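You operate a simulated robot arm through the tools that you are given. There is no shell and no other tool. Be economical: measure what you need, move in short steps, check, and stop when the job is done.

You are at the controls of a simulated robot arm. One attempt, no reset.

## Task
Pack the pasta and both ice packs into the cooler, shut the lid and snap the latch.
Fine: the two packs stand on the side table. Set down upright: what you pick out, blue pack, white pack.
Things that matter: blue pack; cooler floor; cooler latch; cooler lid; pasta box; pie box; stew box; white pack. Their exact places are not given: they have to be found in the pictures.

It is judged by the outcome, as a careful person would: the job done as asked, and still so three seconds after it is handed in. It fails if anything else is knocked over, pushed out of place, dropped, spilled or broken. Lids that push on must go on centred and level and be pressed home; caps that screw on are set level and turned clockwise until they are tight.

## Robot
A 6-joint arm with a four-finger gripper on a trunk, on a base that drives. Base frame: it is fixed to the floor where the robot stands at the start and does not move with it; the origin is under the middle of the robot, x ahead of it, y to its left, z up. Readings come in cm, degrees, newtons and seconds.
Its first joint turns from -166.0 to 166.0 degrees. Places, roughly: cooler floor [70, -140, 50]; cooler latch [50, -160, 70]; cooler lid [80, -140, 90]. Payload 3.67 kg.
The tool frame sits at the grasp point between the pads (the TCP): z along the fingers, y along the line on which they close. The tips reach 2.8 cm beyond it. Largest opening 11.2 cm; the body of the gripper starts 7.3 cm behind the TCP.
Orientation is told as [roll, pitch, yaw] about the base's x, y, z axes, in that order, counted from this pose: with the fingers straight down and closing along the base's y, the tool's x points along the base's -x, its y along +y and its z along -z.

## Interface
- The arm moves only by the tool jog_arm. Its argument "series" is a list of rows, each a list of 3 entries, a list of its own where there are three numbers: the shift along the tool's x, y, z in units of 250 mm (1.0 is 250 mm), then the turn, a rotation vector about the tool's x, y, z in units of 120 degrees (1.0 is 120 degrees), then the closure, from 0 (fully open) to 1 (shut). In form: [[[dx, dy, dz], [rx, ry, rz], hand], ...]. A call has 1 to 8 rows; each row is the pose to reach, as a shift and turn from the pose commanded when the call began, along the tool's axes at that moment. A call with a number of a shift or a turn outside -1 to 1 is refused whole. Each row takes 0.2 s and may step no farther than 5 cm and 8.6 degrees from the row before; otherwise, or with a gripper value out of range, the whole call is refused. A pose out of reach is approached as far as the arm can. The call stops where the force on the tool passes 50 N (or 10 N more than at its start, if that is more) or the arm is blocked; 0.2 s more then pass. Each finger halts on what it meets, pressing with about 20 N; the grip force reading is that of the motor and also rises with nothing between the fingers. The clock runs only during rows and for 0.2 s after the last one: add rows that repeat a pose to give the fingers time. The reply holds the time, the measured pose of the TCP, the force on the tool along the base axes, the opening and the grip force, in the units named above and with some noise, with the torque about the TCP (base axes, N m) and any sound that the robot's microphone picked up.
- Cameras (640 x 400 px; columns grow to the right, rows downward): "scene" is now at [7.55, 15.6, 131.36]; the picture's right is [-0.73, -0.68, 0.00], its down [-0.48, 0.52, -0.70] and it looks along [0.48, -0.52, -0.71] (base axes); focal length 272 px, centre (320, 200). "wrist" rides on the gripper at [6, -1.8, -10.4] in the tool frame; the picture's right is [0.29, 0.96, 0.00], its down [-0.80, 0.24, -0.55] and it looks along [-0.53, 0.16, 0.83] (tool axes); focal length 234 px, centre (320, 200).
- grab_frame(camera): a new picture of that camera. The clock stands still meanwhile.
- steer(legs): drives the robot by 1 to 6 legs, each [ahead, left, turn to the left] in cm, cm and degrees, along the robot's own axes; the way and the turn of a leg run together, so that a leg with both is an arc; at most 150 cm and 180 degrees a leg. The arm and the cameras ride along, it lands a little off, and it stops where it bumps. It gives what a move gives.
- turn_head(pan, tilt): turns the head with the scene camera to pan (to the left, within 143 degrees either way) and tilt (down, from -29 to 69), counted from straight ahead of the robot. It gives what a move gives.
- point_at(camera, pixels): for up to 12 pixels [column, row] of the newest picture of that camera ("zoom" is the newest enlarged one), the place [x, y, z] in the base frame of the surface seen there, good to about 0.2 cm. The clock stands still meanwhile.
- enlarge(camera, box): a new picture of the part [left, top, right, bottom] of that camera's present view, enlarged. The clock stands still meanwhile.
- finish_job(): hands the job in; it is judged then, once.

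Work in short steps. Measure before you move; look again where a grasp or a placing could have gone wrong, and mend it. You have 80 turns and 68 pictures in all, those below and enlarged ones among them. Open the gripper and draw the arm clear of the work before you hand the job in, unless the task says otherwise; then end with one line.

The tools are called after "Emit:" as name(argument=value, ...) on one line, values as JSON. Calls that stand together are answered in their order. jog_arm: Moves the arm, as the interface text tells. Its arguments: {"type":"object","properties":{"series":{"type":"array","items":{"type":"array"}}},"required":["series"]} The other tools are called the same way: steer (legs) drives the base; turn_head (pan, tilt) turns the head that bears the scene camera; grab_frame (camera) takes a picture; point_at (camera, pixels) gives the place of the surface under pixels of a picture; enlarge (camera, box) takes an enlarged picture of a part of a camera's view; finish_job () hands the job in.

At the start:

```text
t: 0.0
position: [33.01, -43.03, 98.3]
tool_rot: [0.0, 0.1, -0.1]
force: [1.1, 0.1, 0.3]
ft_torque: [0.01, 0.02, -0.05]
grip_width: 11.2
finger_force: 0.1
robot x, y, heading: [-0.03, -0.23, 0.2]
head pan, tilt: [-47.2, 45.3]
```

scene: 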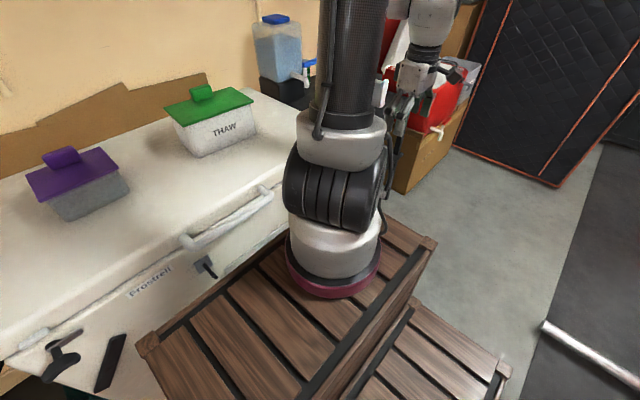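
wrist: 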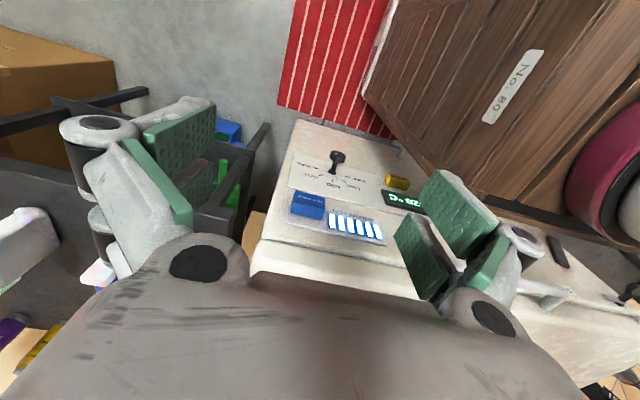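

The scene shows a chest with a green THAW box and a purple box, and the cooler (red) is partly hidden behind the arm. I'll turn the head to look around.

Emit:
turn_head(pan=-75, tilt=35)

Emit:
grab_frame(camera="scene")

Emit:
turn_head(pan=0, tilt=35)

Emit:
grab_frame(camera="scene")

```text
t: 0.9
position: [33.0, -42.95, 98.4]
tool_rot: [0.0, 0.0, 0.0]
force: [-0.6, -0.3, 0.0]
ft_torque: [-0.02, 0.02, 0.0]
grip_width: 11.17
finger_force: 0.0
robot x, y, heading: [0.02, -0.01, -0.1]
head pan, tilt: [-75.0, 35.0]
```

```text
65 pictures are left
```

scene: 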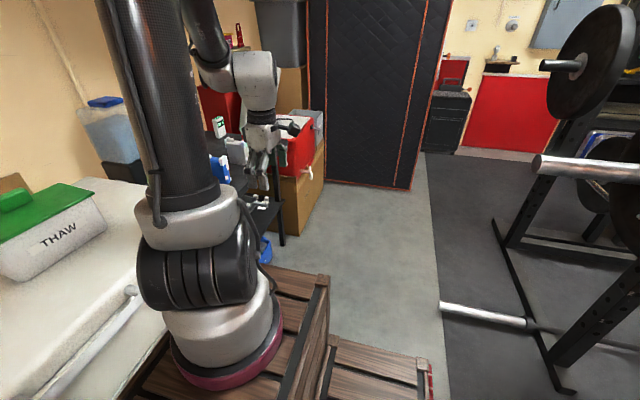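

```text
t: 2.4
position: [33.0, -42.98, 98.33]
tool_rot: [0.0, 0.0, 0.0]
force: [-0.3, 0.7, -0.1]
ft_torque: [-0.01, 0.04, -0.03]
grip_width: 11.18
finger_force: 0.0
robot x, y, heading: [0.06, 0.38, 0.1]
head pan, tilt: [0.0, 35.0]
```

```text
64 pictures are left
```

scene: 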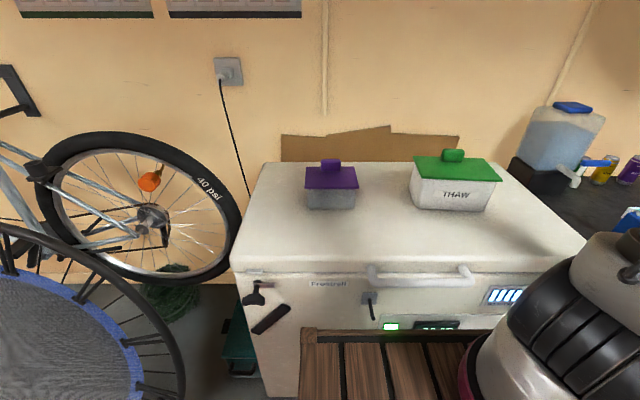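

The freezer is straight ahead with a crate before it. I'll measure its extents, then look farther right.

Emit:
point_at(camera="scene", pixels=[[240, 265], [585, 240], [310, 335], [450, 335], [330, 180], [450, 160], [330, 205], [450, 205], [558, 170], [640, 215], [258, 285], [330, 380]])

Emit:
turn_head(pan=-60, tilt=25)

Emit:
grab_frame(camera="scene")

Emit:
point_at(camera="scene", pixels=[[560, 300], [480, 300], [400, 300], [380, 250]])

Emit:
turn_head(pan=-100, tilt=45)

Emit:
grab_frame(camera="scene")

```text
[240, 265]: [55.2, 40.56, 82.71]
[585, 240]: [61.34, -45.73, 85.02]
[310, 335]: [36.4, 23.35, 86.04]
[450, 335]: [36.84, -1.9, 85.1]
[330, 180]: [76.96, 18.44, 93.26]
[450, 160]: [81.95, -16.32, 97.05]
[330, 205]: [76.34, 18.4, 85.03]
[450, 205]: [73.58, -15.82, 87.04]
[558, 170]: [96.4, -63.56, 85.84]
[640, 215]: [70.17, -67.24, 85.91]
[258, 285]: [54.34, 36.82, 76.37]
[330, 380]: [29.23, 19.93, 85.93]
```

```text
t: 3.7
position: [32.99, -42.88, 98.21]
tool_rot: [0.0, -0.1, 0.0]
force: [-0.7, 0.4, 0.2]
ft_torque: [-0.01, 0.01, 0.02]
grip_width: 11.17
finger_force: 0.2
robot x, y, heading: [-0.03, -0.14, -0.2]
head pan, tilt: [-60.0, 25.0]
```

```text
63 pictures are left
```

scene: 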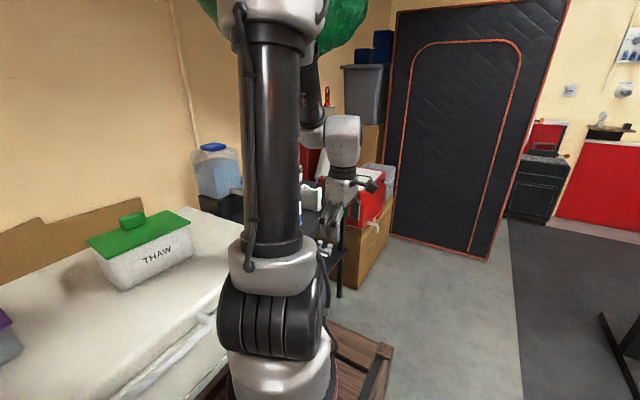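

```text
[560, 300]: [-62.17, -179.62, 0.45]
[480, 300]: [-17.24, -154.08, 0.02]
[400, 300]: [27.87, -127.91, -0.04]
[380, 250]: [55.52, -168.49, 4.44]
```

```text
t: 4.8
position: [33.0, -42.87, 98.21]
tool_rot: [0.0, 0.0, -0.1]
force: [0.7, -0.8, -0.5]
ft_torque: [-0.01, 0.0, 0.01]
grip_width: 11.2
finger_force: 0.0
robot x, y, heading: [0.46, -0.13, 0.1]
head pan, tilt: [-100.0, 45.0]
```

```text
62 pictures are left
```

scene: 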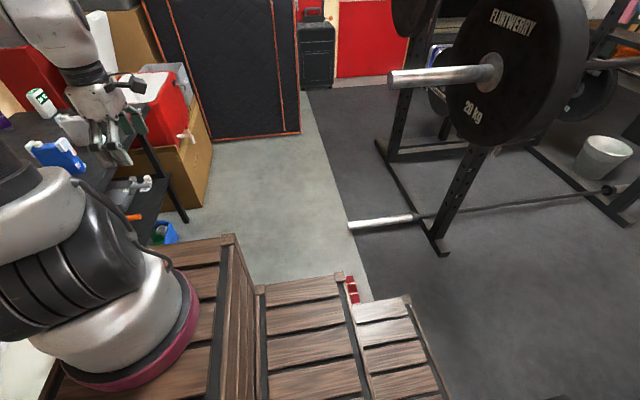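

The wooden crate seems to be the robot's pedestal (its top at z≈86 reaches under the arm). I measure the barbell ends and crate steps for clearance before driving.

Emit:
point_at(camera="scene", pixels=[[350, 225], [392, 80], [430, 250], [230, 240], [345, 278], [408, 298], [350, 290], [180, 220], [205, 170], [190, 110], [60, 155], [380, 145]])

Emit:
steer(legs=[[0, -30, 0]])

Emit:
grab_frame(camera="scene")

```text
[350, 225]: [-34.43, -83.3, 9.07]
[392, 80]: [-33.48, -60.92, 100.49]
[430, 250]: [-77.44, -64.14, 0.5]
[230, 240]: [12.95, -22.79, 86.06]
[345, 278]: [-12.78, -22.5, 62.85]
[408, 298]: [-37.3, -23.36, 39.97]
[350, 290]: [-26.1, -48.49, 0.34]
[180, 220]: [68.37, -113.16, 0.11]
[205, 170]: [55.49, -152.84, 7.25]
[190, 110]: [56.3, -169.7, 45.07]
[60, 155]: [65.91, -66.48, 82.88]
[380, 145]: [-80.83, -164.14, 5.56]
```

```text
t: 6.8
position: [33.89, -71.7, 98.11]
tool_rot: [0.1, 0.0, 0.9]
force: [0.1, 0.4, -0.1]
ft_torque: [0.0, 0.03, -0.02]
grip_width: 11.21
finger_force: 0.0
robot x, y, heading: [-0.05, -29.29, 1.0]
head pan, tilt: [-100.0, 45.0]
```

```text
61 pictures are left
```

scene: 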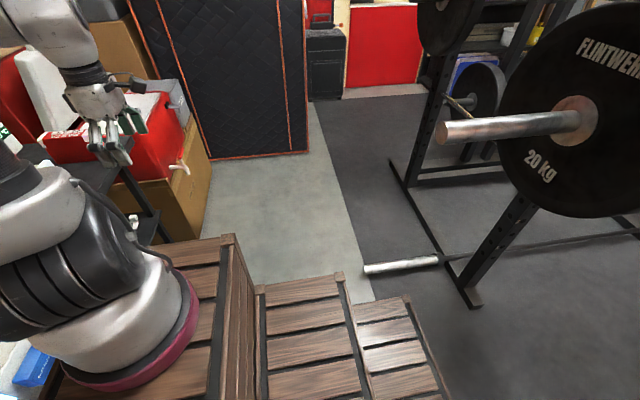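

The crate moves with the robot, so it is the base. Its rear would come near the barbell (x≈-34), so I go ahead 4 cm first and then right to face table and cooler.

Emit:
steer(legs=[[5, 0, -1], [0, -60, 0]])

Emit:
turn_head(pan=-40, tilt=35)

Emit:
grab_frame(camera="scene")

Emit:
turn_head(pan=15, tilt=40)

Emit:
grab_frame(camera="scene")

```text
t: 9.7
position: [34.34, -106.59, 98.19]
tool_rot: [0.1, 0.0, -6.2]
force: [0.1, 0.3, -0.3]
ft_torque: [0.0, 0.01, 0.02]
grip_width: 11.2
finger_force: 0.1
robot x, y, heading: [6.25, -60.37, -6.5]
head pan, tilt: [-100.0, 45.0]
stopped in leg 2: the robot was blocked; the commanded pose is now the measured one
```

```text
t: 11.0
position: [34.38, -106.52, 98.24]
tool_rot: [0.0, 0.0, -6.2]
force: [0.7, -0.6, 0.0]
ft_torque: [-0.01, 0.04, -0.02]
grip_width: 11.19
finger_force: 0.0
robot x, y, heading: [6.56, -60.43, -6.2]
head pan, tilt: [-40.0, 35.0]
```

```text
60 pictures are left
```

scene: 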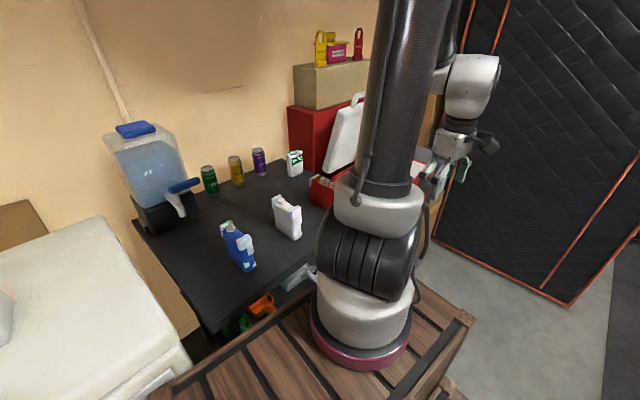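

```text
t: 12.2
position: [34.51, -106.51, 98.26]
tool_rot: [-0.1, 0.0, -6.1]
force: [0.0, -0.1, 0.0]
ft_torque: [0.0, 0.0, -0.01]
grip_width: 11.19
finger_force: 0.1
robot x, y, heading: [5.94, -60.55, -6.2]
head pan, tilt: [15.0, 40.0]
```

```text
59 pictures are left
```

scene: 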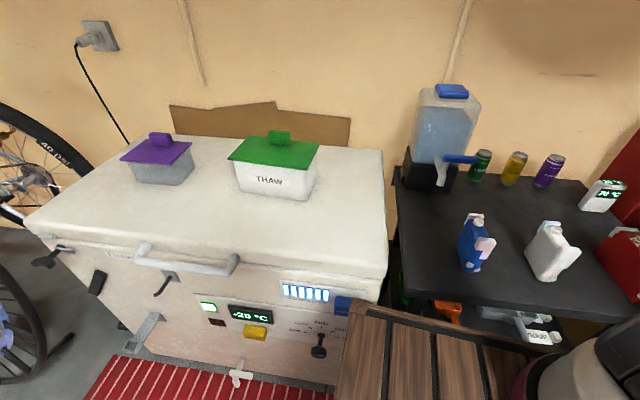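

The packs stand on the side table at about (475,240) and (550,250). I zoom on the boxes to find the pasta: the freezer-top tubs here, then the stack by the cooler.

Emit:
enlarge(camera="scene", box=[90, 110, 410, 310])

Emit:
enlarge(camera="scene", box=[390, 200, 640, 356])

Emit:
turn_head(pan=-45, tilt=20)

Emit:
enlarge(camera="scene", box=[200, 50, 520, 250])

```text
2.00 times, centred on (250, 210) of scene
```

zoom: 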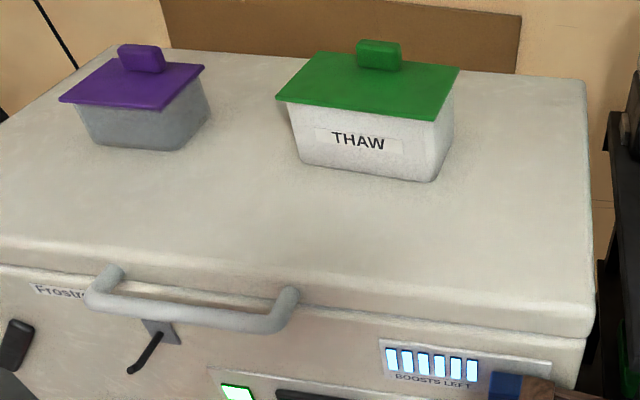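

```text
2.56 times, centred on (515, 278) of scene
```

zoom: 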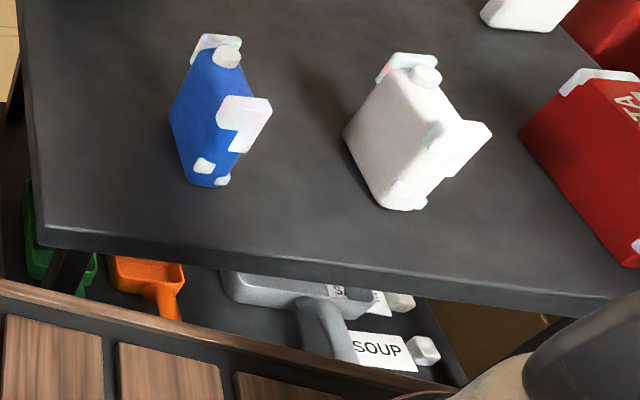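

```text
t: 13.5
position: [34.53, -106.49, 98.17]
tool_rot: [0.0, 0.0, -6.1]
force: [-0.5, 0.0, -0.3]
ft_torque: [0.07, 0.0, -0.01]
grip_width: 11.18
finger_force: 0.1
robot x, y, heading: [6.04, -60.48, -6.5]
head pan, tilt: [-45.0, 20.0]
```

```text
2.00 times, centred on (360, 150) of scene
```

zoom: 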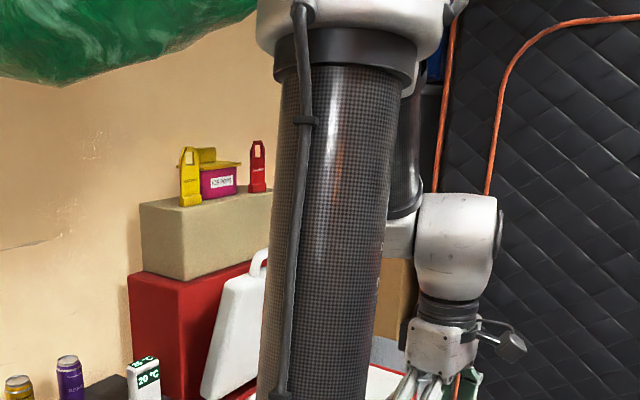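

A red box with "…TA" (PASTA?) stands at the right of the table. The base was likely stopped by the barbell near its rear right corner; I straighten up and look at the right part of the table.

Emit:
steer(legs=[[0, 4, 6.3], [3.5, 0, 0]])

Emit:
turn_head(pan=-25, tilt=50)

Emit:
grab_frame(camera="scene")

```text
t: 14.9
position: [43.19, -98.87, 98.22]
tool_rot: [-0.1, 0.0, 0.4]
force: [0.2, -0.6, 0.7]
ft_torque: [0.02, 0.01, -0.02]
grip_width: 11.19
finger_force: 0.1
robot x, y, heading: [10.13, -56.05, 0.4]
head pan, tilt: [-45.0, 20.0]
```

```text
t: 15.9
position: [43.31, -99.05, 98.4]
tool_rot: [-0.1, 0.0, 0.5]
force: [0.1, 0.0, -0.6]
ft_torque: [-0.03, 0.01, 0.01]
grip_width: 11.19
finger_force: 0.1
robot x, y, heading: [9.96, -56.32, 0.4]
head pan, tilt: [-25.0, 50.0]
```

```text
55 pictures are left
```

scene: 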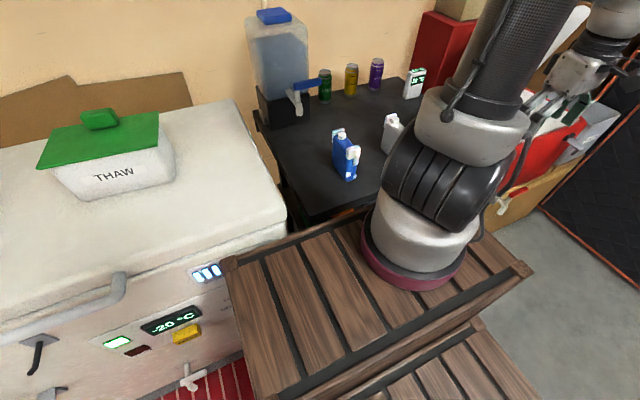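

Measure crate front corners, table front edge, and freezer edge for clearance.

Emit:
point_at(camera="scene", pixels=[[230, 262], [340, 222], [287, 232], [318, 220], [360, 205], [345, 165], [390, 130], [560, 205], [525, 268]])

Emit:
steer(legs=[[0, -35, 0]])

Emit:
turn_head(pan=0, tilt=45)

Emit:
grab_frame(camera="scene")

```text
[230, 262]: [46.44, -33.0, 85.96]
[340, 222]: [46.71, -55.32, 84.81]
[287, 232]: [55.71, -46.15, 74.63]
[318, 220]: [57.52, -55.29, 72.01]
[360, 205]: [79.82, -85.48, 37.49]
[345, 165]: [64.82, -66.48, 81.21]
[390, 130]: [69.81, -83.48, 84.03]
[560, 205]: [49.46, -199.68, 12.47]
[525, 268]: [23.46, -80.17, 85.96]
```

```text
t: 18.2
position: [44.07, -133.94, 98.28]
tool_rot: [0.0, 0.0, 0.9]
force: [0.6, -0.1, 0.0]
ft_torque: [0.02, 0.02, 0.0]
grip_width: 11.21
finger_force: 0.1
robot x, y, heading: [10.44, -91.15, 0.6]
head pan, tilt: [-25.0, 50.0]
```

```text
t: 19.1
position: [43.92, -133.82, 98.32]
tool_rot: [0.0, -0.1, 0.9]
force: [-0.7, -0.1, -0.2]
ft_torque: [-0.03, 0.0, 0.0]
grip_width: 11.21
finger_force: 0.1
robot x, y, heading: [10.66, -91.56, 0.8]
head pan, tilt: [0.0, 45.0]
```

```text
54 pictures are left
```

scene: 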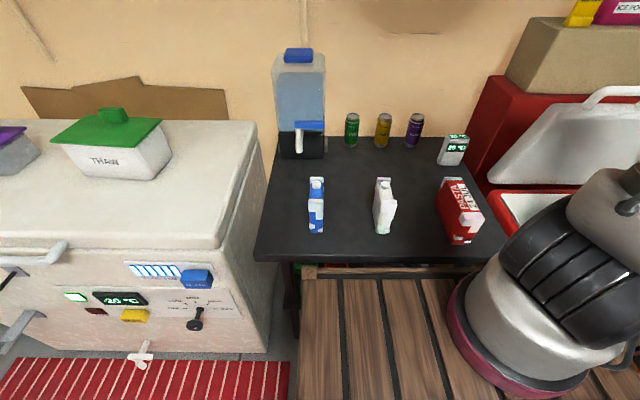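

Now the table is in view; zoom on the blue pack (316,205), white pack (384,205) and red box (460,210).

Emit:
enlarge(camera="scene", box=[290, 130, 530, 280])

Emit:
steer(legs=[[0, -45, 0]])

Emit:
turn_head(pan=0, tilt=45)

Emit:
grab_frame(camera="scene")

```text
2.67 times, centred on (410, 205) of scene
```

zoom: 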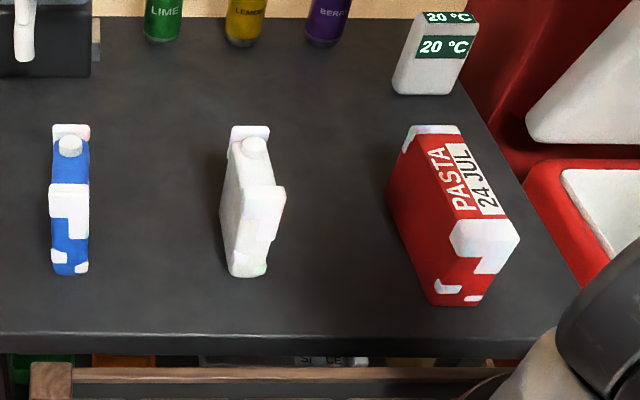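

```text
t: 20.7
position: [46.43, -147.72, 98.11]
tool_rot: [0.0, 0.0, 3.9]
force: [0.8, 0.1, -0.3]
ft_torque: [-0.02, 0.0, -0.01]
grip_width: 11.19
finger_force: 0.1
robot x, y, heading: [10.41, -107.18, 3.8]
head pan, tilt: [0.0, 45.0]
stopped in leg 1: the robot was blocked; the commanded pose is now the measured one
```

```text
t: 21.3
position: [46.39, -147.77, 98.25]
tool_rot: [0.0, 0.0, 3.9]
force: [-0.5, -0.4, 0.1]
ft_torque: [0.01, 0.03, -0.01]
grip_width: 11.2
finger_force: 0.0
robot x, y, heading: [10.62, -106.83, 4.0]
head pan, tilt: [0.0, 45.0]
```

```text
52 pictures are left
```

scene: 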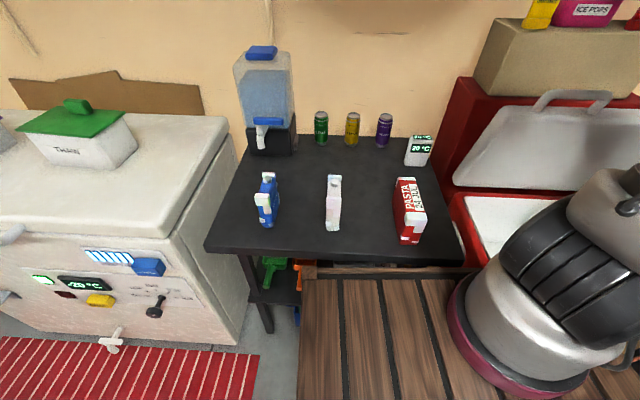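

The red box is PASTA. The base was stopped again near the right front; I look right to see the cooler and what touches.

Emit:
turn_head(pan=-50, tilt=45)

Emit:
grab_frame(camera="scene")

Emit:
grab_frame(camera="wrist")

```text
t: 22.5
position: [46.51, -147.8, 98.28]
tool_rot: [0.0, 0.0, 3.8]
force: [0.5, -0.1, 0.6]
ft_torque: [0.0, 0.01, -0.01]
grip_width: 11.18
finger_force: 0.1
robot x, y, heading: [10.47, -107.2, 3.9]
head pan, tilt: [-50.0, 45.0]
```

```text
51 pictures are left
```

scene: 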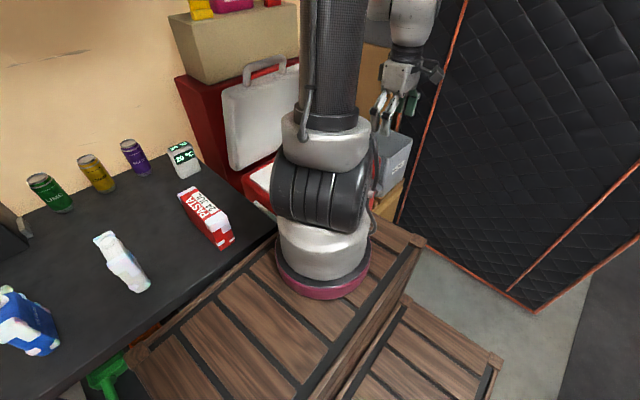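

```text
50 pictures are left
```

wrist: 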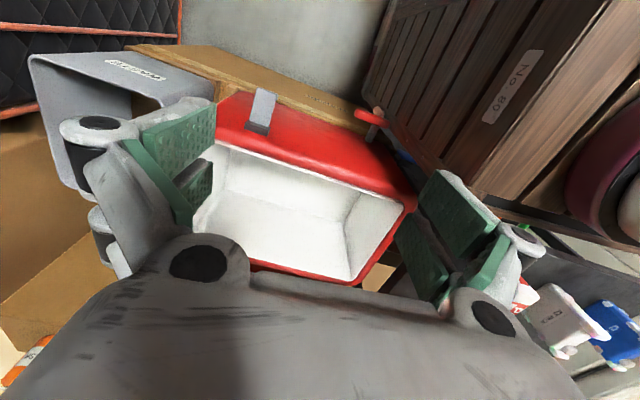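

The cooler is empty; a red knob at (372,118) is near the crate. I measure cooler rim, floor, latch (262,110) and knob.

Emit:
point_at(camera="wrist", pixels=[[372, 117], [262, 110], [230, 100], [405, 180], [415, 205], [350, 280], [255, 262], [300, 220], [300, 165], [370, 200], [345, 270], [480, 190]])

Emit:
enlarge(camera="wrist", box=[190, 70, 450, 290])

```text
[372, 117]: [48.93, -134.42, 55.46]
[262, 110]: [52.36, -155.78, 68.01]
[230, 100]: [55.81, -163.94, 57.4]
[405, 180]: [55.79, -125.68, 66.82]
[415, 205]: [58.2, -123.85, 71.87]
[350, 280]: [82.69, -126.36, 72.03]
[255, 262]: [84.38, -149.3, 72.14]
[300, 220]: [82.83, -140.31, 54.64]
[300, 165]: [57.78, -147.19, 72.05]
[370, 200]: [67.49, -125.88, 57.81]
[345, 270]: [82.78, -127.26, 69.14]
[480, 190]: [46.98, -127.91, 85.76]
```

```text
1.82 times, centred on (320, 180) of wrist
```

zoom: 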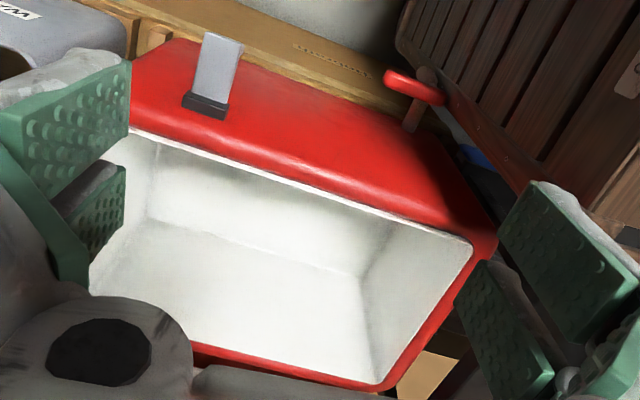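

The tap handle at (48.9,-134.4,55.5) is what the crate corner (≈(48.5,-128)) met. I back away left and straighten.

Emit:
steer(legs=[[0, 7, 0], [-0.5, 0, -3.9]])

Emit:
turn_head(pan=10, tilt=50)

Emit:
grab_frame(camera="scene")

Emit:
enlarge(camera="wrist", box=[190, 70, 450, 290])

```text
t: 24.0
position: [42.48, -143.04, 98.23]
tool_rot: [-0.1, 0.0, -0.2]
force: [0.2, 0.5, 0.4]
ft_torque: [0.02, 0.0, -0.01]
grip_width: 11.19
finger_force: 0.1
robot x, y, heading: [9.34, -99.75, -0.2]
head pan, tilt: [-50.0, 45.0]
```

```text
t: 25.3
position: [42.49, -142.94, 98.28]
tool_rot: [-0.1, 0.1, -0.1]
force: [-0.2, -0.4, 0.4]
ft_torque: [-0.02, 0.01, 0.04]
grip_width: 11.17
finger_force: 0.1
robot x, y, heading: [9.66, -99.96, -0.4]
head pan, tilt: [10.0, 50.0]
```

```text
48 pictures are left
```

scene: 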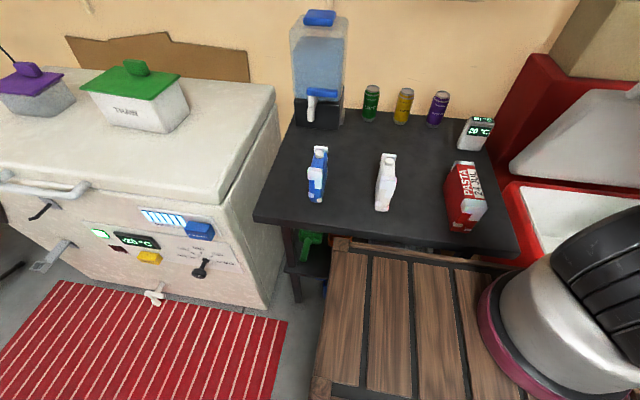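

```text
1.82 times, centred on (320, 180) of wrist
```

zoom: 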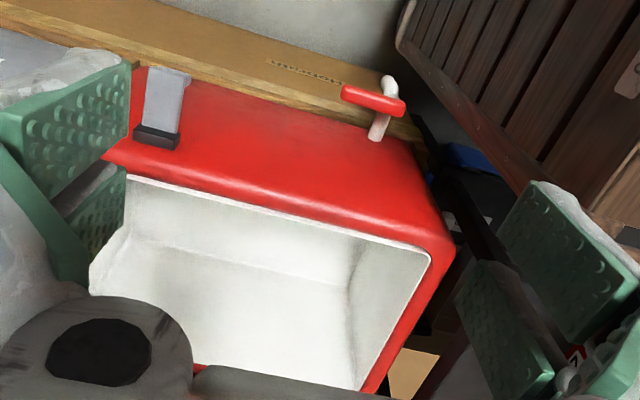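

Now measure the packs, pasta, and table in the scene zoom.

Emit:
enlarge(camera="scene", box=[280, 120, 520, 270])

```text
2.67 times, centred on (400, 195) of scene
```

zoom: 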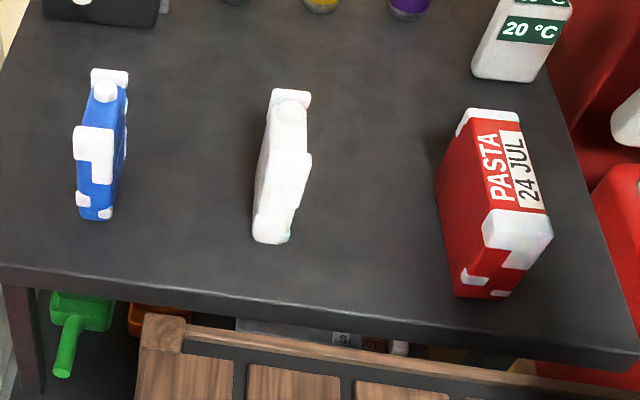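

Pick pixels on each object in the zoom.

Emit:
point_at(camera="zoom", pixels=[[95, 140], [105, 90], [97, 212], [115, 130], [80, 185], [290, 110], [280, 160], [270, 236], [515, 225], [490, 115], [485, 292], [445, 195]])

Emit:
point_at(camera="zoom", pixels=[[550, 228], [485, 218], [460, 110], [520, 118], [112, 212], [255, 230], [300, 175], [180, 250], [350, 290], [605, 300], [510, 60], [300, 100]])

```text
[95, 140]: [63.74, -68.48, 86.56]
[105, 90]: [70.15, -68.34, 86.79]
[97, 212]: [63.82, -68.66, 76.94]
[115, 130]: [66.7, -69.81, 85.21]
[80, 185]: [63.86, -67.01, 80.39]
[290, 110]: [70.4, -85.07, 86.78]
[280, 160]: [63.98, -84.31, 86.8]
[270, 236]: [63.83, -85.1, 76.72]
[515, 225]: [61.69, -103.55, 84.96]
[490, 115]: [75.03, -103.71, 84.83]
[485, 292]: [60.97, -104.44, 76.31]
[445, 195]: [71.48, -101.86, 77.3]
```

```text
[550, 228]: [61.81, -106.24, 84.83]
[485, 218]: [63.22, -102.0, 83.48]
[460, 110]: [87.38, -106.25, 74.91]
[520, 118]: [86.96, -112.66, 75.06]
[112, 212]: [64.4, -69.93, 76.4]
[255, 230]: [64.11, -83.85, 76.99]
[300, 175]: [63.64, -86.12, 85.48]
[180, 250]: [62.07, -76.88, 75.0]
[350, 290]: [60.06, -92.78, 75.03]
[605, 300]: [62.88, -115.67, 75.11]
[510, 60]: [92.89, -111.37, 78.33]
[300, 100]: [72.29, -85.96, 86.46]
```

Pasta: x≈61–76, y≈-102…-106.5, top z≈85 on table z=75. Move the open gripper above it.

Emit:
jog_arm(series=[[[-0.104, 0.155, 0], [0, 0, 0], 0], [[-0.208, 0.31, 0], [0, 0, 0], 0], [[-0.312, 0.465, 0], [0, 0, 0], 0], [[-0.416, 0.62, 0], [0, 0, 0], 0], [[-0.52, 0.776, 0], [0, 0, 0], 0]])

Emit:
jog_arm(series=[[[-0.104, 0.155, 0], [0, 0, 0], 0], [[-0.208, 0.31, 0], [0, 0, 0], 0], [[-0.312, 0.465, 0], [0, 0, 0], 0], [[-0.416, 0.62, 0], [0, 0, 0], 0], [[-0.52, 0.776, 0], [0, 0, 0], 0]])

Emit:
grab_frame(camera="wrist")

```text
t: 26.5
position: [56.33, -124.65, 98.54]
tool_rot: [0.2, 0.0, -0.2]
force: [-0.5, 1.0, -0.2]
ft_torque: [0.02, -0.01, 0.03]
grip_width: 11.18
finger_force: 0.1
out of reach, approached as far as the arm can: row 5
robot x, y, heading: [9.36, -100.15, -0.0]
head pan, tilt: [10.0, 50.0]
```

```text
t: 27.7
position: [69.35, -104.76, 98.99]
tool_rot: [0.0, -0.1, -0.1]
force: [-0.4, 1.0, 0.0]
ft_torque: [0.02, -0.04, -0.01]
grip_width: 11.2
finger_force: 0.1
robot x, y, heading: [10.1, -100.5, 0.1]
head pan, tilt: [10.0, 50.0]
```

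```text
45 pictures are left
```

wrist: 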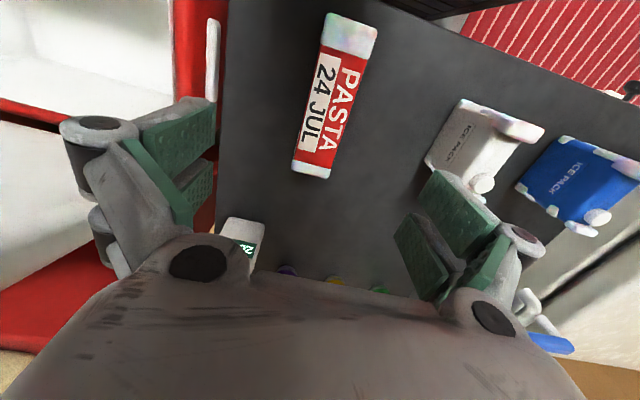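

Check the pasta's exact ends and sides from the wrist picture.

Emit:
point_at(camera="wrist", pixels=[[325, 20], [373, 30], [295, 168], [328, 175], [316, 90], [350, 100], [465, 103], [535, 135], [430, 160], [460, 180], [575, 145], [635, 170]])

```text
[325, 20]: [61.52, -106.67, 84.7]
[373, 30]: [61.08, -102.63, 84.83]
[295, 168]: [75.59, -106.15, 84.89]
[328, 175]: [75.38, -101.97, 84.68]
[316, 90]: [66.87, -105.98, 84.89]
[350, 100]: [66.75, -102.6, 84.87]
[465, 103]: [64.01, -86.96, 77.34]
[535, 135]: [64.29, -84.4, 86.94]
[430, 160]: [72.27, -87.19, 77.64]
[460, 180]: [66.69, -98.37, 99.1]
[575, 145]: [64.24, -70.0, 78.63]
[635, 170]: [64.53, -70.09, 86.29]
```

Centre is (68.4,-104.35). Descend to z≈80.3 and close.

Emit:
jog_arm(series=[[[0.036, 0.016, 0.19], [0, 0, 0], 0], [[0.036, 0.016, 0.38], [0, 0, 0], 0], [[0.036, 0.016, 0.57], [0, 0, 0], 0], [[0.036, 0.016, 0.66], [0, 0, 0], 0], [[0.036, 0.016, 0.745], [0, 0, 0], 0]])

Emit:
jog_arm(series=[[[0, 0, 0], [0, 0, 0], 0.3], [[0, 0, 0], [0, 0, 0], 0.6], [[0, 0, 0], [0, 0, 0], 1], [[0, 0, 0], [0, 0, 0], 1]])

```text
t: 28.9
position: [66.79, -105.96, 81.35]
tool_rot: [0.3, -1.8, -0.6]
force: [3.4, -1.7, 1.1]
ft_torque: [0.16, 0.31, -0.01]
grip_width: 11.19
finger_force: 0.0
robot x, y, heading: [8.58, -101.16, -0.8]
head pan, tilt: [10.0, 50.0]
```

```text
t: 30.1
position: [66.95, -105.65, 81.28]
tool_rot: [0.7, -1.9, -0.6]
force: [0.5, 3.9, 4.3]
ft_torque: [0.03, 0.56, -0.2]
grip_width: 4.49
finger_force: 20.1
robot x, y, heading: [8.09, -100.73, -0.8]
head pan, tilt: [10.0, 50.0]
stopped in row 4: the arm was blocked; the commanded pose is now the measured one
```

The arm reads slightly off (robot pushed back ~1.5 cm, pitch −1.9), so something upstream touches. Look.

Emit:
turn_head(pan=-15, tilt=35)

Emit:
grab_frame(camera="scene")

```text
t: 31.0
position: [66.77, -105.72, 81.35]
tool_rot: [0.6, -1.8, -0.7]
force: [-1.9, 3.2, 1.8]
ft_torque: [-0.05, 0.64, -0.19]
grip_width: 4.5
finger_force: 20.1
robot x, y, heading: [8.34, -100.57, -0.9]
head pan, tilt: [-15.0, 35.0]
```

```text
44 pictures are left
```

scene: 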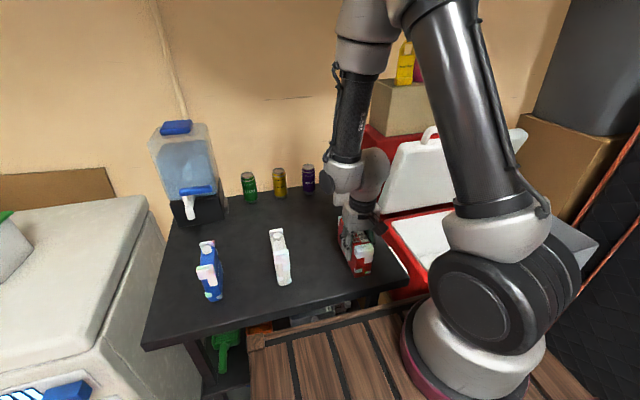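

Zoom on wrist and elbow regions to see what is touched.

Emit:
enlarge(camera="scene", box=[270, 120, 430, 290])

Emit:
turn_head(pan=-20, tilt=10)

Emit:
grab_frame(camera="scene")

Emit:
grab_frame(camera="wrist")

```text
2.35 times, centred on (350, 205) of scene
```

zoom: 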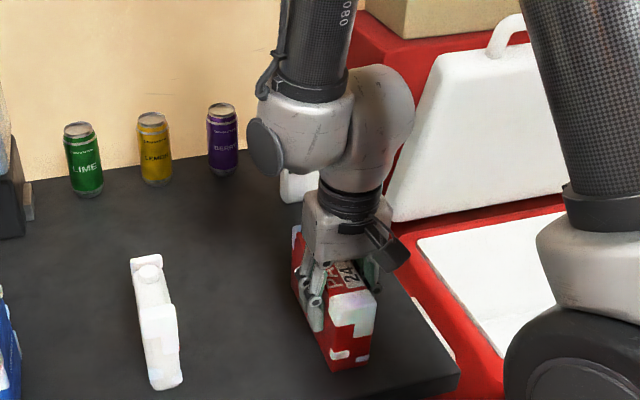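

```text
t: 31.9
position: [66.75, -105.74, 81.28]
tool_rot: [0.6, -1.9, -0.6]
force: [-1.0, -0.8, -0.6]
ft_torque: [0.05, 0.09, -0.02]
grip_width: 4.48
finger_force: 20.4
robot x, y, heading: [8.23, -100.91, -0.7]
head pan, tilt: [-20.0, 10.0]
```

```text
42 pictures are left
```

scene: 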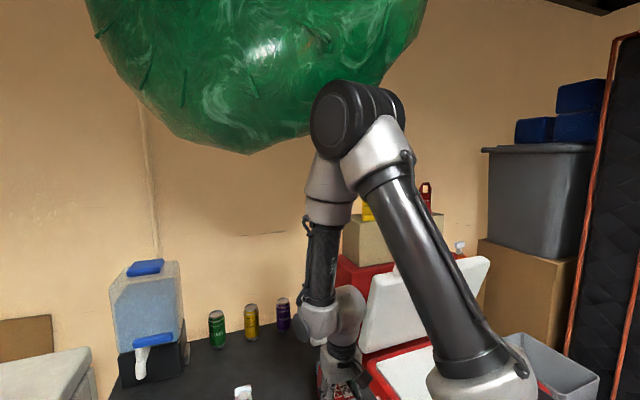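

```text
41 pictures are left
```

wrist: 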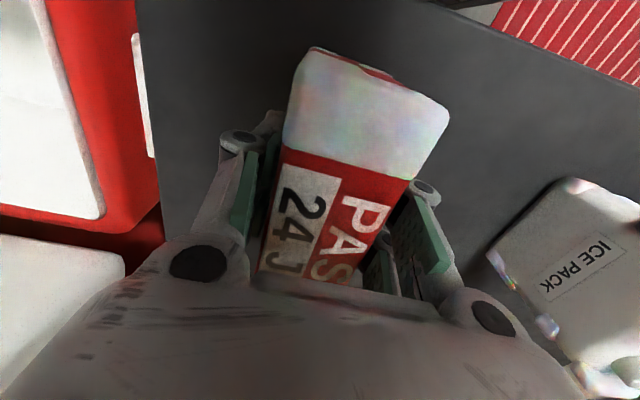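

A large green hanging thing overhead (around (350,100)) seems to be at the elbow. Measure it.

Emit:
point_at(camera="scene", pixels=[[250, 152], [300, 130], [100, 40], [400, 60], [420, 10], [300, 60], [200, 50], [325, 110], [365, 85], [400, 110], [380, 100]])

Emit:
turn_head(pan=-20, tilt=-20)

Emit:
grab_frame(camera="scene")

```text
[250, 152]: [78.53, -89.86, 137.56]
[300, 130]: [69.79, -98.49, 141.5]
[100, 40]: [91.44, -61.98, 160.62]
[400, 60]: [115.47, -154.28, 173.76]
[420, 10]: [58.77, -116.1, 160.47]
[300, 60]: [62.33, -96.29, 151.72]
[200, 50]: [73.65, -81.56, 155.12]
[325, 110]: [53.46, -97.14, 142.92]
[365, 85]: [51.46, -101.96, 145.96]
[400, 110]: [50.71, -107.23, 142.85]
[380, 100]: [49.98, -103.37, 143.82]
```

```text
t: 32.8
position: [66.86, -105.78, 81.35]
tool_rot: [0.6, -1.9, -0.7]
force: [0.6, 0.4, -0.9]
ft_torque: [-0.05, 0.2, -0.02]
grip_width: 4.47
finger_force: 20.2
robot x, y, heading: [8.38, -100.66, -0.7]
head pan, tilt: [-20.0, -20.0]
```

```text
40 pictures are left
```

scene: 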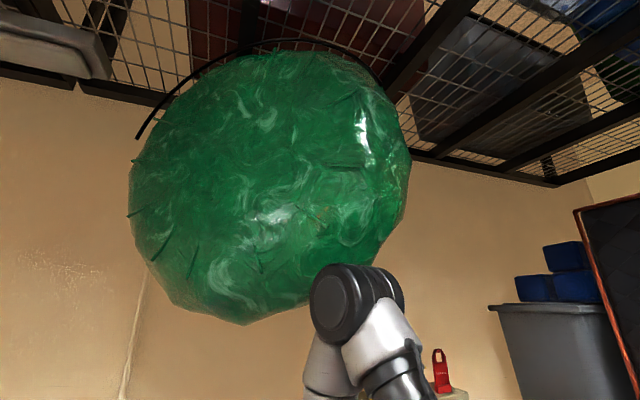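

The hanging green bag (front surface near x≈53, z≈143 at y≈-100) meets the elbow. Pasta is gripped (4.5 cm); I lift straight up as it came, correcting the small tilt.

Emit:
jog_arm(series=[[[0, 0, -0.1], [0, 0, 0], 1], [[0, 0, -0.25], [0, 0, 0], 1], [[0, 0, -0.4], [0.005, 0.015, 0], 1], [[0.04, 0, -0.55], [0.005, 0.015, 0], 1], [[0.08, 0, -0.68], [0.005, 0.015, 0], 1], [[0.08, 0, -0.68], [0.005, 0.015, 0], 1]])

```text
t: 33.5
position: [62.24, -107.27, 81.92]
tool_rot: [-3.8, 11.4, -0.8]
force: [0.0, -0.1, -4.6]
ft_torque: [0.02, 0.09, 0.01]
grip_width: 4.46
finger_force: 20.4
robot x, y, heading: [7.93, -100.91, -0.6]
head pan, tilt: [-20.0, -20.0]
stopped in row 3: the arm was blocked; the commanded pose is now the measured one
```

The elbow is pinned under/against the bag while raising. I back the base 3.5 cm to free it; the held pasta clears things at that height.

Emit:
steer(legs=[[-3.5, 0, 0]])

Emit:
grab_frame(camera="scene")

```text
t: 34.4
position: [59.74, -107.01, 81.92]
tool_rot: [-3.9, 11.4, -0.9]
force: [-0.3, -0.6, -3.6]
ft_torque: [0.01, 0.07, 0.04]
grip_width: 4.48
finger_force: 19.6
robot x, y, heading: [4.99, -100.75, -0.9]
head pan, tilt: [-20.0, -20.0]
```

```text
39 pictures are left
```

scene: 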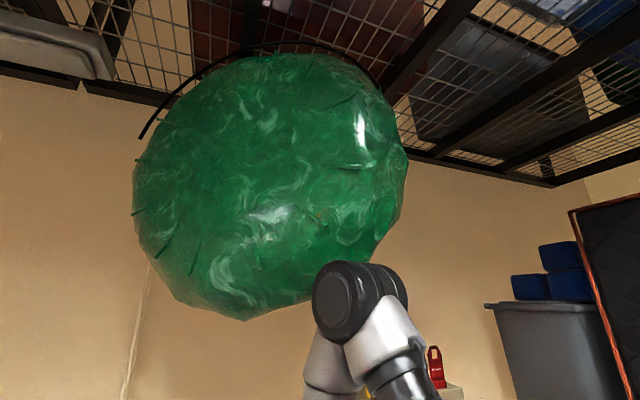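

Bag unmoved and the elbow is now free in the picture. I level the tool while raising 3 cm and moving forward slightly.

Emit:
jog_arm(series=[[[-0.03, 0, -0.07], [0, 0, 0], 1], [[-0.08, 0, -0.12], [-0.015, -0.048, 0], 1], [[-0.133, 0, -0.149], [-0.033, -0.095, 0], 1], [[-0.133, 0, -0.149], [-0.033, -0.095, 0], 1]])

```text
t: 35.4
position: [63.47, -106.89, 84.89]
tool_rot: [0.2, 0.0, -0.4]
force: [0.1, -0.8, -4.8]
ft_torque: [0.0, 0.07, 0.0]
grip_width: 4.47
finger_force: 19.8
robot x, y, heading: [5.47, -100.96, -0.8]
head pan, tilt: [-20.0, -20.0]
```

Level and free at z 84.9. Drive right 27 cm so the pasta hangs over the cooler, away from the bag.

Emit:
steer(legs=[[0, -27, 0]])

Emit:
turn_head(pan=0, tilt=48)

Emit:
grab_frame(camera="scene")

Emit:
grab_frame(camera="wrist")

```text
t: 37.3
position: [63.09, -134.27, 84.94]
tool_rot: [0.2, 0.0, -0.4]
force: [-0.9, 0.7, -5.4]
ft_torque: [0.0, 0.1, 0.01]
grip_width: 4.48
finger_force: 20.0
robot x, y, heading: [4.77, -128.27, -0.8]
head pan, tilt: [-20.0, -20.0]
```

```text
t: 38.7
position: [63.16, -134.25, 84.82]
tool_rot: [0.0, 0.0, -0.5]
force: [0.4, -0.3, -5.3]
ft_torque: [0.04, 0.12, -0.03]
grip_width: 4.52
finger_force: 20.0
robot x, y, heading: [4.62, -127.98, -0.8]
head pan, tilt: [0.0, 48.0]
```

```text
38 pictures are left
```

scene: 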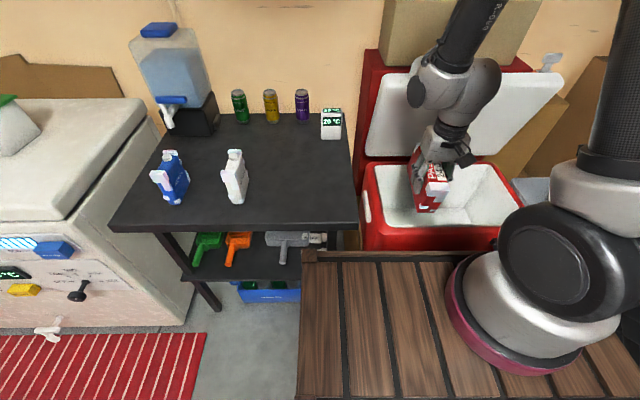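

```text
37 pictures are left
```

wrist: 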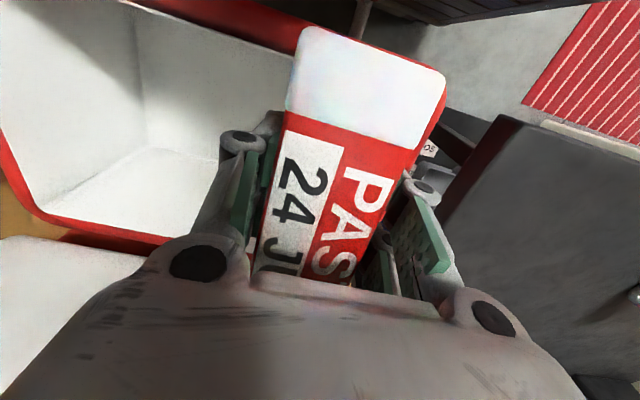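

Measure cooler inside and pasta position.

Emit:
point_at(camera="scene", pixels=[[395, 215], [460, 215], [480, 200], [380, 205], [378, 168], [490, 168], [505, 205], [415, 210], [440, 210], [400, 190], [370, 130], [550, 100]])

Emit:
point_at(camera="wrist", pixels=[[310, 32], [440, 80], [420, 150], [150, 180], [60, 200], [140, 110], [120, 40], [240, 80], [30, 215], [160, 235]])

```text
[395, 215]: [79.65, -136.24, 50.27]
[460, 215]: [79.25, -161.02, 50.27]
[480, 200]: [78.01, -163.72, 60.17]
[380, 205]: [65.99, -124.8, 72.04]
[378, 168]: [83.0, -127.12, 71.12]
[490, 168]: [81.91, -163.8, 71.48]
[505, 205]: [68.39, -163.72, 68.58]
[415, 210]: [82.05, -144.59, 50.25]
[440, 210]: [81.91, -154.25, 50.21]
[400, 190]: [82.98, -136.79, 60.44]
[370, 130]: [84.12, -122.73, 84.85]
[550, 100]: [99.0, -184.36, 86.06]
```

```text
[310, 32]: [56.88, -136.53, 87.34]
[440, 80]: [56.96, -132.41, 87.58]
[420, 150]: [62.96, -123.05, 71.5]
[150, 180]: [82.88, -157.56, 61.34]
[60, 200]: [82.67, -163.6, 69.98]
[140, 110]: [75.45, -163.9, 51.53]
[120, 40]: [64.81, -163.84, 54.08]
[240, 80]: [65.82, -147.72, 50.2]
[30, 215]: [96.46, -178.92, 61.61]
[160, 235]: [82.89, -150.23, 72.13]
```

Check the pasta's tilt in the grip.

Emit:
enlarge(camera="scene", box=[360, 110, 520, 250])

```text
2.86 times, centred on (440, 180) of scene
```

zoom: 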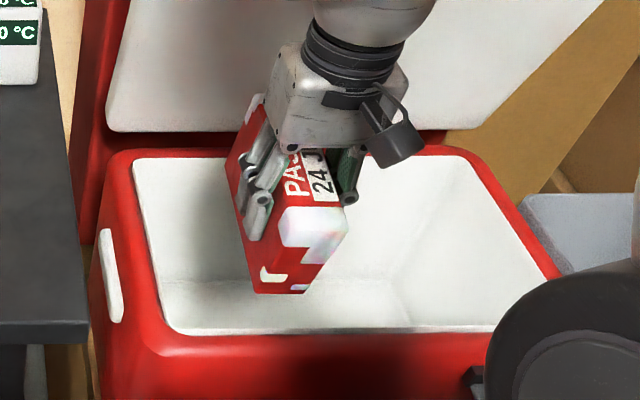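

Emit:
point_at(camera="zoom", pixels=[[265, 288], [300, 288], [258, 100], [300, 212], [340, 222], [240, 165], [270, 225], [250, 250]])

```text
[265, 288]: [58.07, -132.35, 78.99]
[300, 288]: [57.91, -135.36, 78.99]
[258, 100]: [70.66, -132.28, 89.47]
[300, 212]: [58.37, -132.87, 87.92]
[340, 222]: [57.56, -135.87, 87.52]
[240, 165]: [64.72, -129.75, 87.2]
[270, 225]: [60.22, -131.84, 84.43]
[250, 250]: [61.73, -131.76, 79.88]
```

The pasta sits about 7.5° nose-down at the near end. Move forward 6 cm, pitch +7.5° to level it, and descend 18 cm into the cooler.

Emit:
jog_arm(series=[[[-0.12, 0, 0], [0, 0.03, 0], 1], [[-0.248, 0, 0], [0, 0.0625, 0], 1], [[-0.248, 0, 0.18], [0, 0.0625, 0], 1], [[-0.248, 0, 0.36], [0, 0.0625, 0], 1], [[-0.248, 0, 0.54], [0, 0.0625, 0], 1], [[-0.248, 0, 0.72], [0, 0.0625, 0], 1], [[-0.248, 0, 0.72], [0, 0.0625, 0], 1]])

Emit:
enlarge(camera="scene", box=[360, 110, 520, 250])

```text
t: 40.3
position: [69.34, -133.92, 66.62]
tool_rot: [0.1, 7.5, -0.3]
force: [-0.4, -0.2, -5.4]
ft_torque: [0.0, 0.08, 0.02]
grip_width: 4.5
finger_force: 20.3
robot x, y, heading: [4.86, -128.0, -0.8]
head pan, tilt: [0.0, 48.0]
```

```text
2.86 times, centred on (440, 180) of scene
```

zoom: 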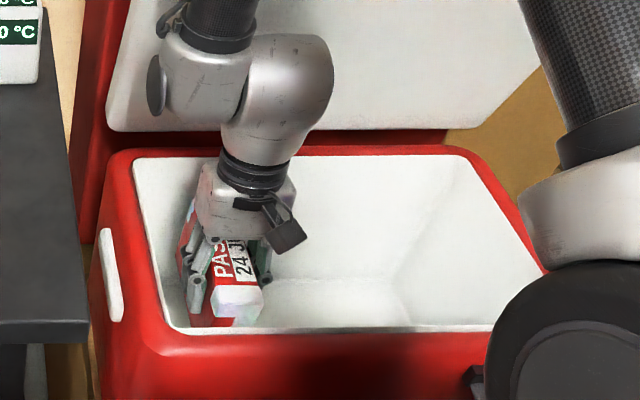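

Good clearance. Descend the remaining ~10 cm slowly, watching force.

Emit:
jog_arm(series=[[[-0.021, 0, 0.159], [0, 0, 0], 1], [[-0.042, 0, 0.317], [0, 0, 0], 1], [[-0.047, 0, 0.357], [0, 0, 0], 1], [[-0.0495, 0, 0.377], [0, 0, 0], 1], [[-0.052, 0, 0.397], [0, 0, 0], 1], [[-0.052, 0, 0.397], [0, 0, 0], 1]])

```text
t: 41.7
position: [69.18, -134.15, 56.82]
tool_rot: [0.1, 7.5, -0.2]
force: [-0.3, 0.3, -4.9]
ft_torque: [-0.03, 0.07, -0.01]
grip_width: 4.52
finger_force: 20.3
robot x, y, heading: [5.02, -128.37, -0.9]
head pan, tilt: [0.0, 48.0]
```

Not yet on the floor (weight still carried). Lower in 0.3 cm increments.

Emit:
jog_arm(series=[[[-0.0016, 0, 0.012], [0, 0, 0], 1], [[-0.0032, 0, 0.024], [0, 0, 0], 1], [[-0.0048, 0, 0.036], [0, 0, 0], 1], [[-0.0048, 0, 0.036], [0, 0, 0], 1]])

```text
t: 42.7
position: [69.28, -134.25, 56.25]
tool_rot: [0.1, 7.2, -0.4]
force: [3.0, 7.7, 20.6]
ft_torque: [0.26, -0.02, 0.06]
grip_width: 4.5
finger_force: 19.6
robot x, y, heading: [4.97, -128.17, -1.3]
head pan, tilt: [0.0, 48.0]
```

Contact at 20 N: pasta is down. Open to ~7.5 cm and rise.

Emit:
jog_arm(series=[[[0, 0, 0], [0, 0, 0], 0.45], [[0, 0, 0], [0, 0, 0], 0.33], [[0, 0, 0], [0, 0, 0], 0.33], [[0.021, 0, -0.159], [0, 0, 0], 0.33], [[0.042, 0, -0.318], [0, 0, 0], 0.33], [[0.065, 0, -0.5], [0, 0, 0], 0.33], [[0.089, 0, -0.68], [0, -0.03, 0], 0.33], [[0.113, 0, -0.86], [0, -0.06, 0], 0.33]])

Emit:
grab_frame(camera="wrist")

```text
t: 44.5
position: [69.42, -134.54, 77.64]
tool_rot: [0.1, 0.4, -0.5]
force: [-0.4, 0.0, -0.8]
ft_torque: [0.01, 0.06, 0.01]
grip_width: 7.5
finger_force: 0.0
robot x, y, heading: [4.63, -128.0, -0.9]
head pan, tilt: [0.0, 48.0]
```

```text
34 pictures are left
```

wrist: 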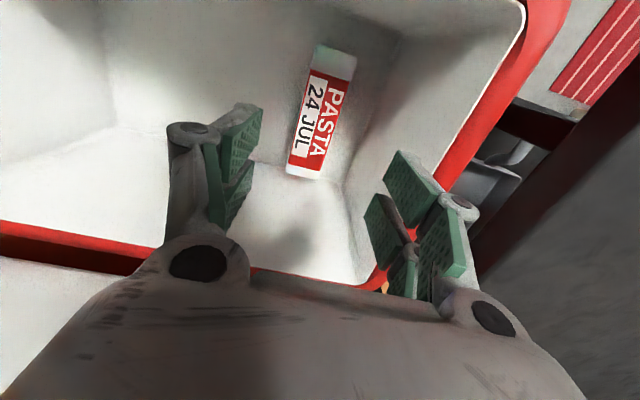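

Pasta stands upright on the floor. Raise the arm and fold it to the right so the elbow stays clear of the hanging bag while driving.

Emit:
jog_arm(series=[[[0, 0, -0.2], [0, 0, 0], 0.33], [[0, 0, -0.4], [0, 0, 0], 0.2], [[0, 0, -0.6], [0, 0, 0], 0], [[0, 0, -0.8], [0, 0, 0], 0], [[0.125, -0.155, -0.8], [0, 0, 0], 0], [[0.25, -0.31, -0.8], [0, 0, 0], 0], [[0.375, -0.465, -0.8], [0, 0, 0], 0], [[0.5, -0.62, -0.8], [0, 0, 0], 0]])

Emit:
jog_arm(series=[[[0.112, -0.144, 0], [0, 0, 0], 0], [[0.224, -0.288, 0], [0, 0, 0], 0], [[0.336, -0.432, 0], [0, 0, 0], 0], [[0.448, -0.576, 0], [0, 0, 0], 0], [[0.56, -0.72, 0], [0, 0, 0], 0]])

Emit:
steer(legs=[[1, 25, 0.9], [1.5, 43, 0]])

Emit:
turn_head(pan=-10, tilt=45)

Emit:
grab_frame(camera="scene")

```text
t: 46.3
position: [56.67, -149.87, 97.84]
tool_rot: [0.0, 0.3, -0.3]
force: [-0.3, 0.2, 0.5]
ft_torque: [0.01, -0.02, -0.01]
grip_width: 11.23
finger_force: 0.1
robot x, y, heading: [4.51, -128.33, -0.9]
head pan, tilt: [0.0, 48.0]
```

```text
t: 47.5
position: [42.76, -167.56, 97.91]
tool_rot: [0.1, 0.2, -0.2]
force: [0.4, -0.1, 0.4]
ft_torque: [-0.03, -0.02, -0.01]
grip_width: 11.17
finger_force: 0.1
robot x, y, heading: [4.94, -128.26, -0.7]
head pan, tilt: [0.0, 48.0]
```

```text
t: 51.6
position: [46.4, -96.85, 97.88]
tool_rot: [0.2, 0.3, 1.6]
force: [0.2, 0.6, -0.6]
ft_torque: [-0.02, 0.02, -0.02]
grip_width: 11.2
finger_force: 0.0
robot x, y, heading: [7.24, -58.5, 1.0]
head pan, tilt: [0.0, 48.0]
```

```text
t: 52.4
position: [46.45, -96.73, 97.71]
tool_rot: [0.1, 0.4, 1.5]
force: [0.3, 0.6, 0.5]
ft_torque: [-0.04, 0.04, 0.04]
grip_width: 11.2
finger_force: 0.1
robot x, y, heading: [7.71, -58.44, 1.1]
head pan, tilt: [-10.0, 45.0]
```

```text
33 pictures are left
```

scene: 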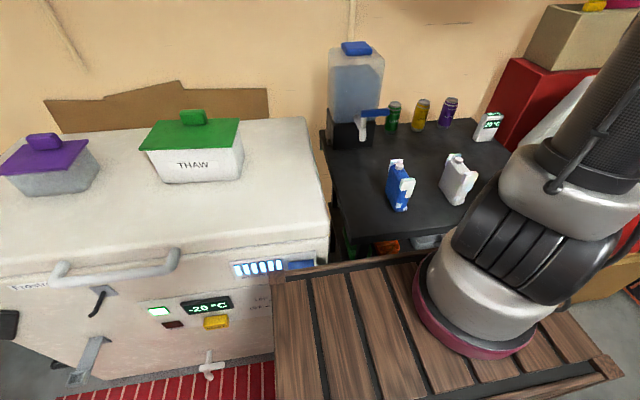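

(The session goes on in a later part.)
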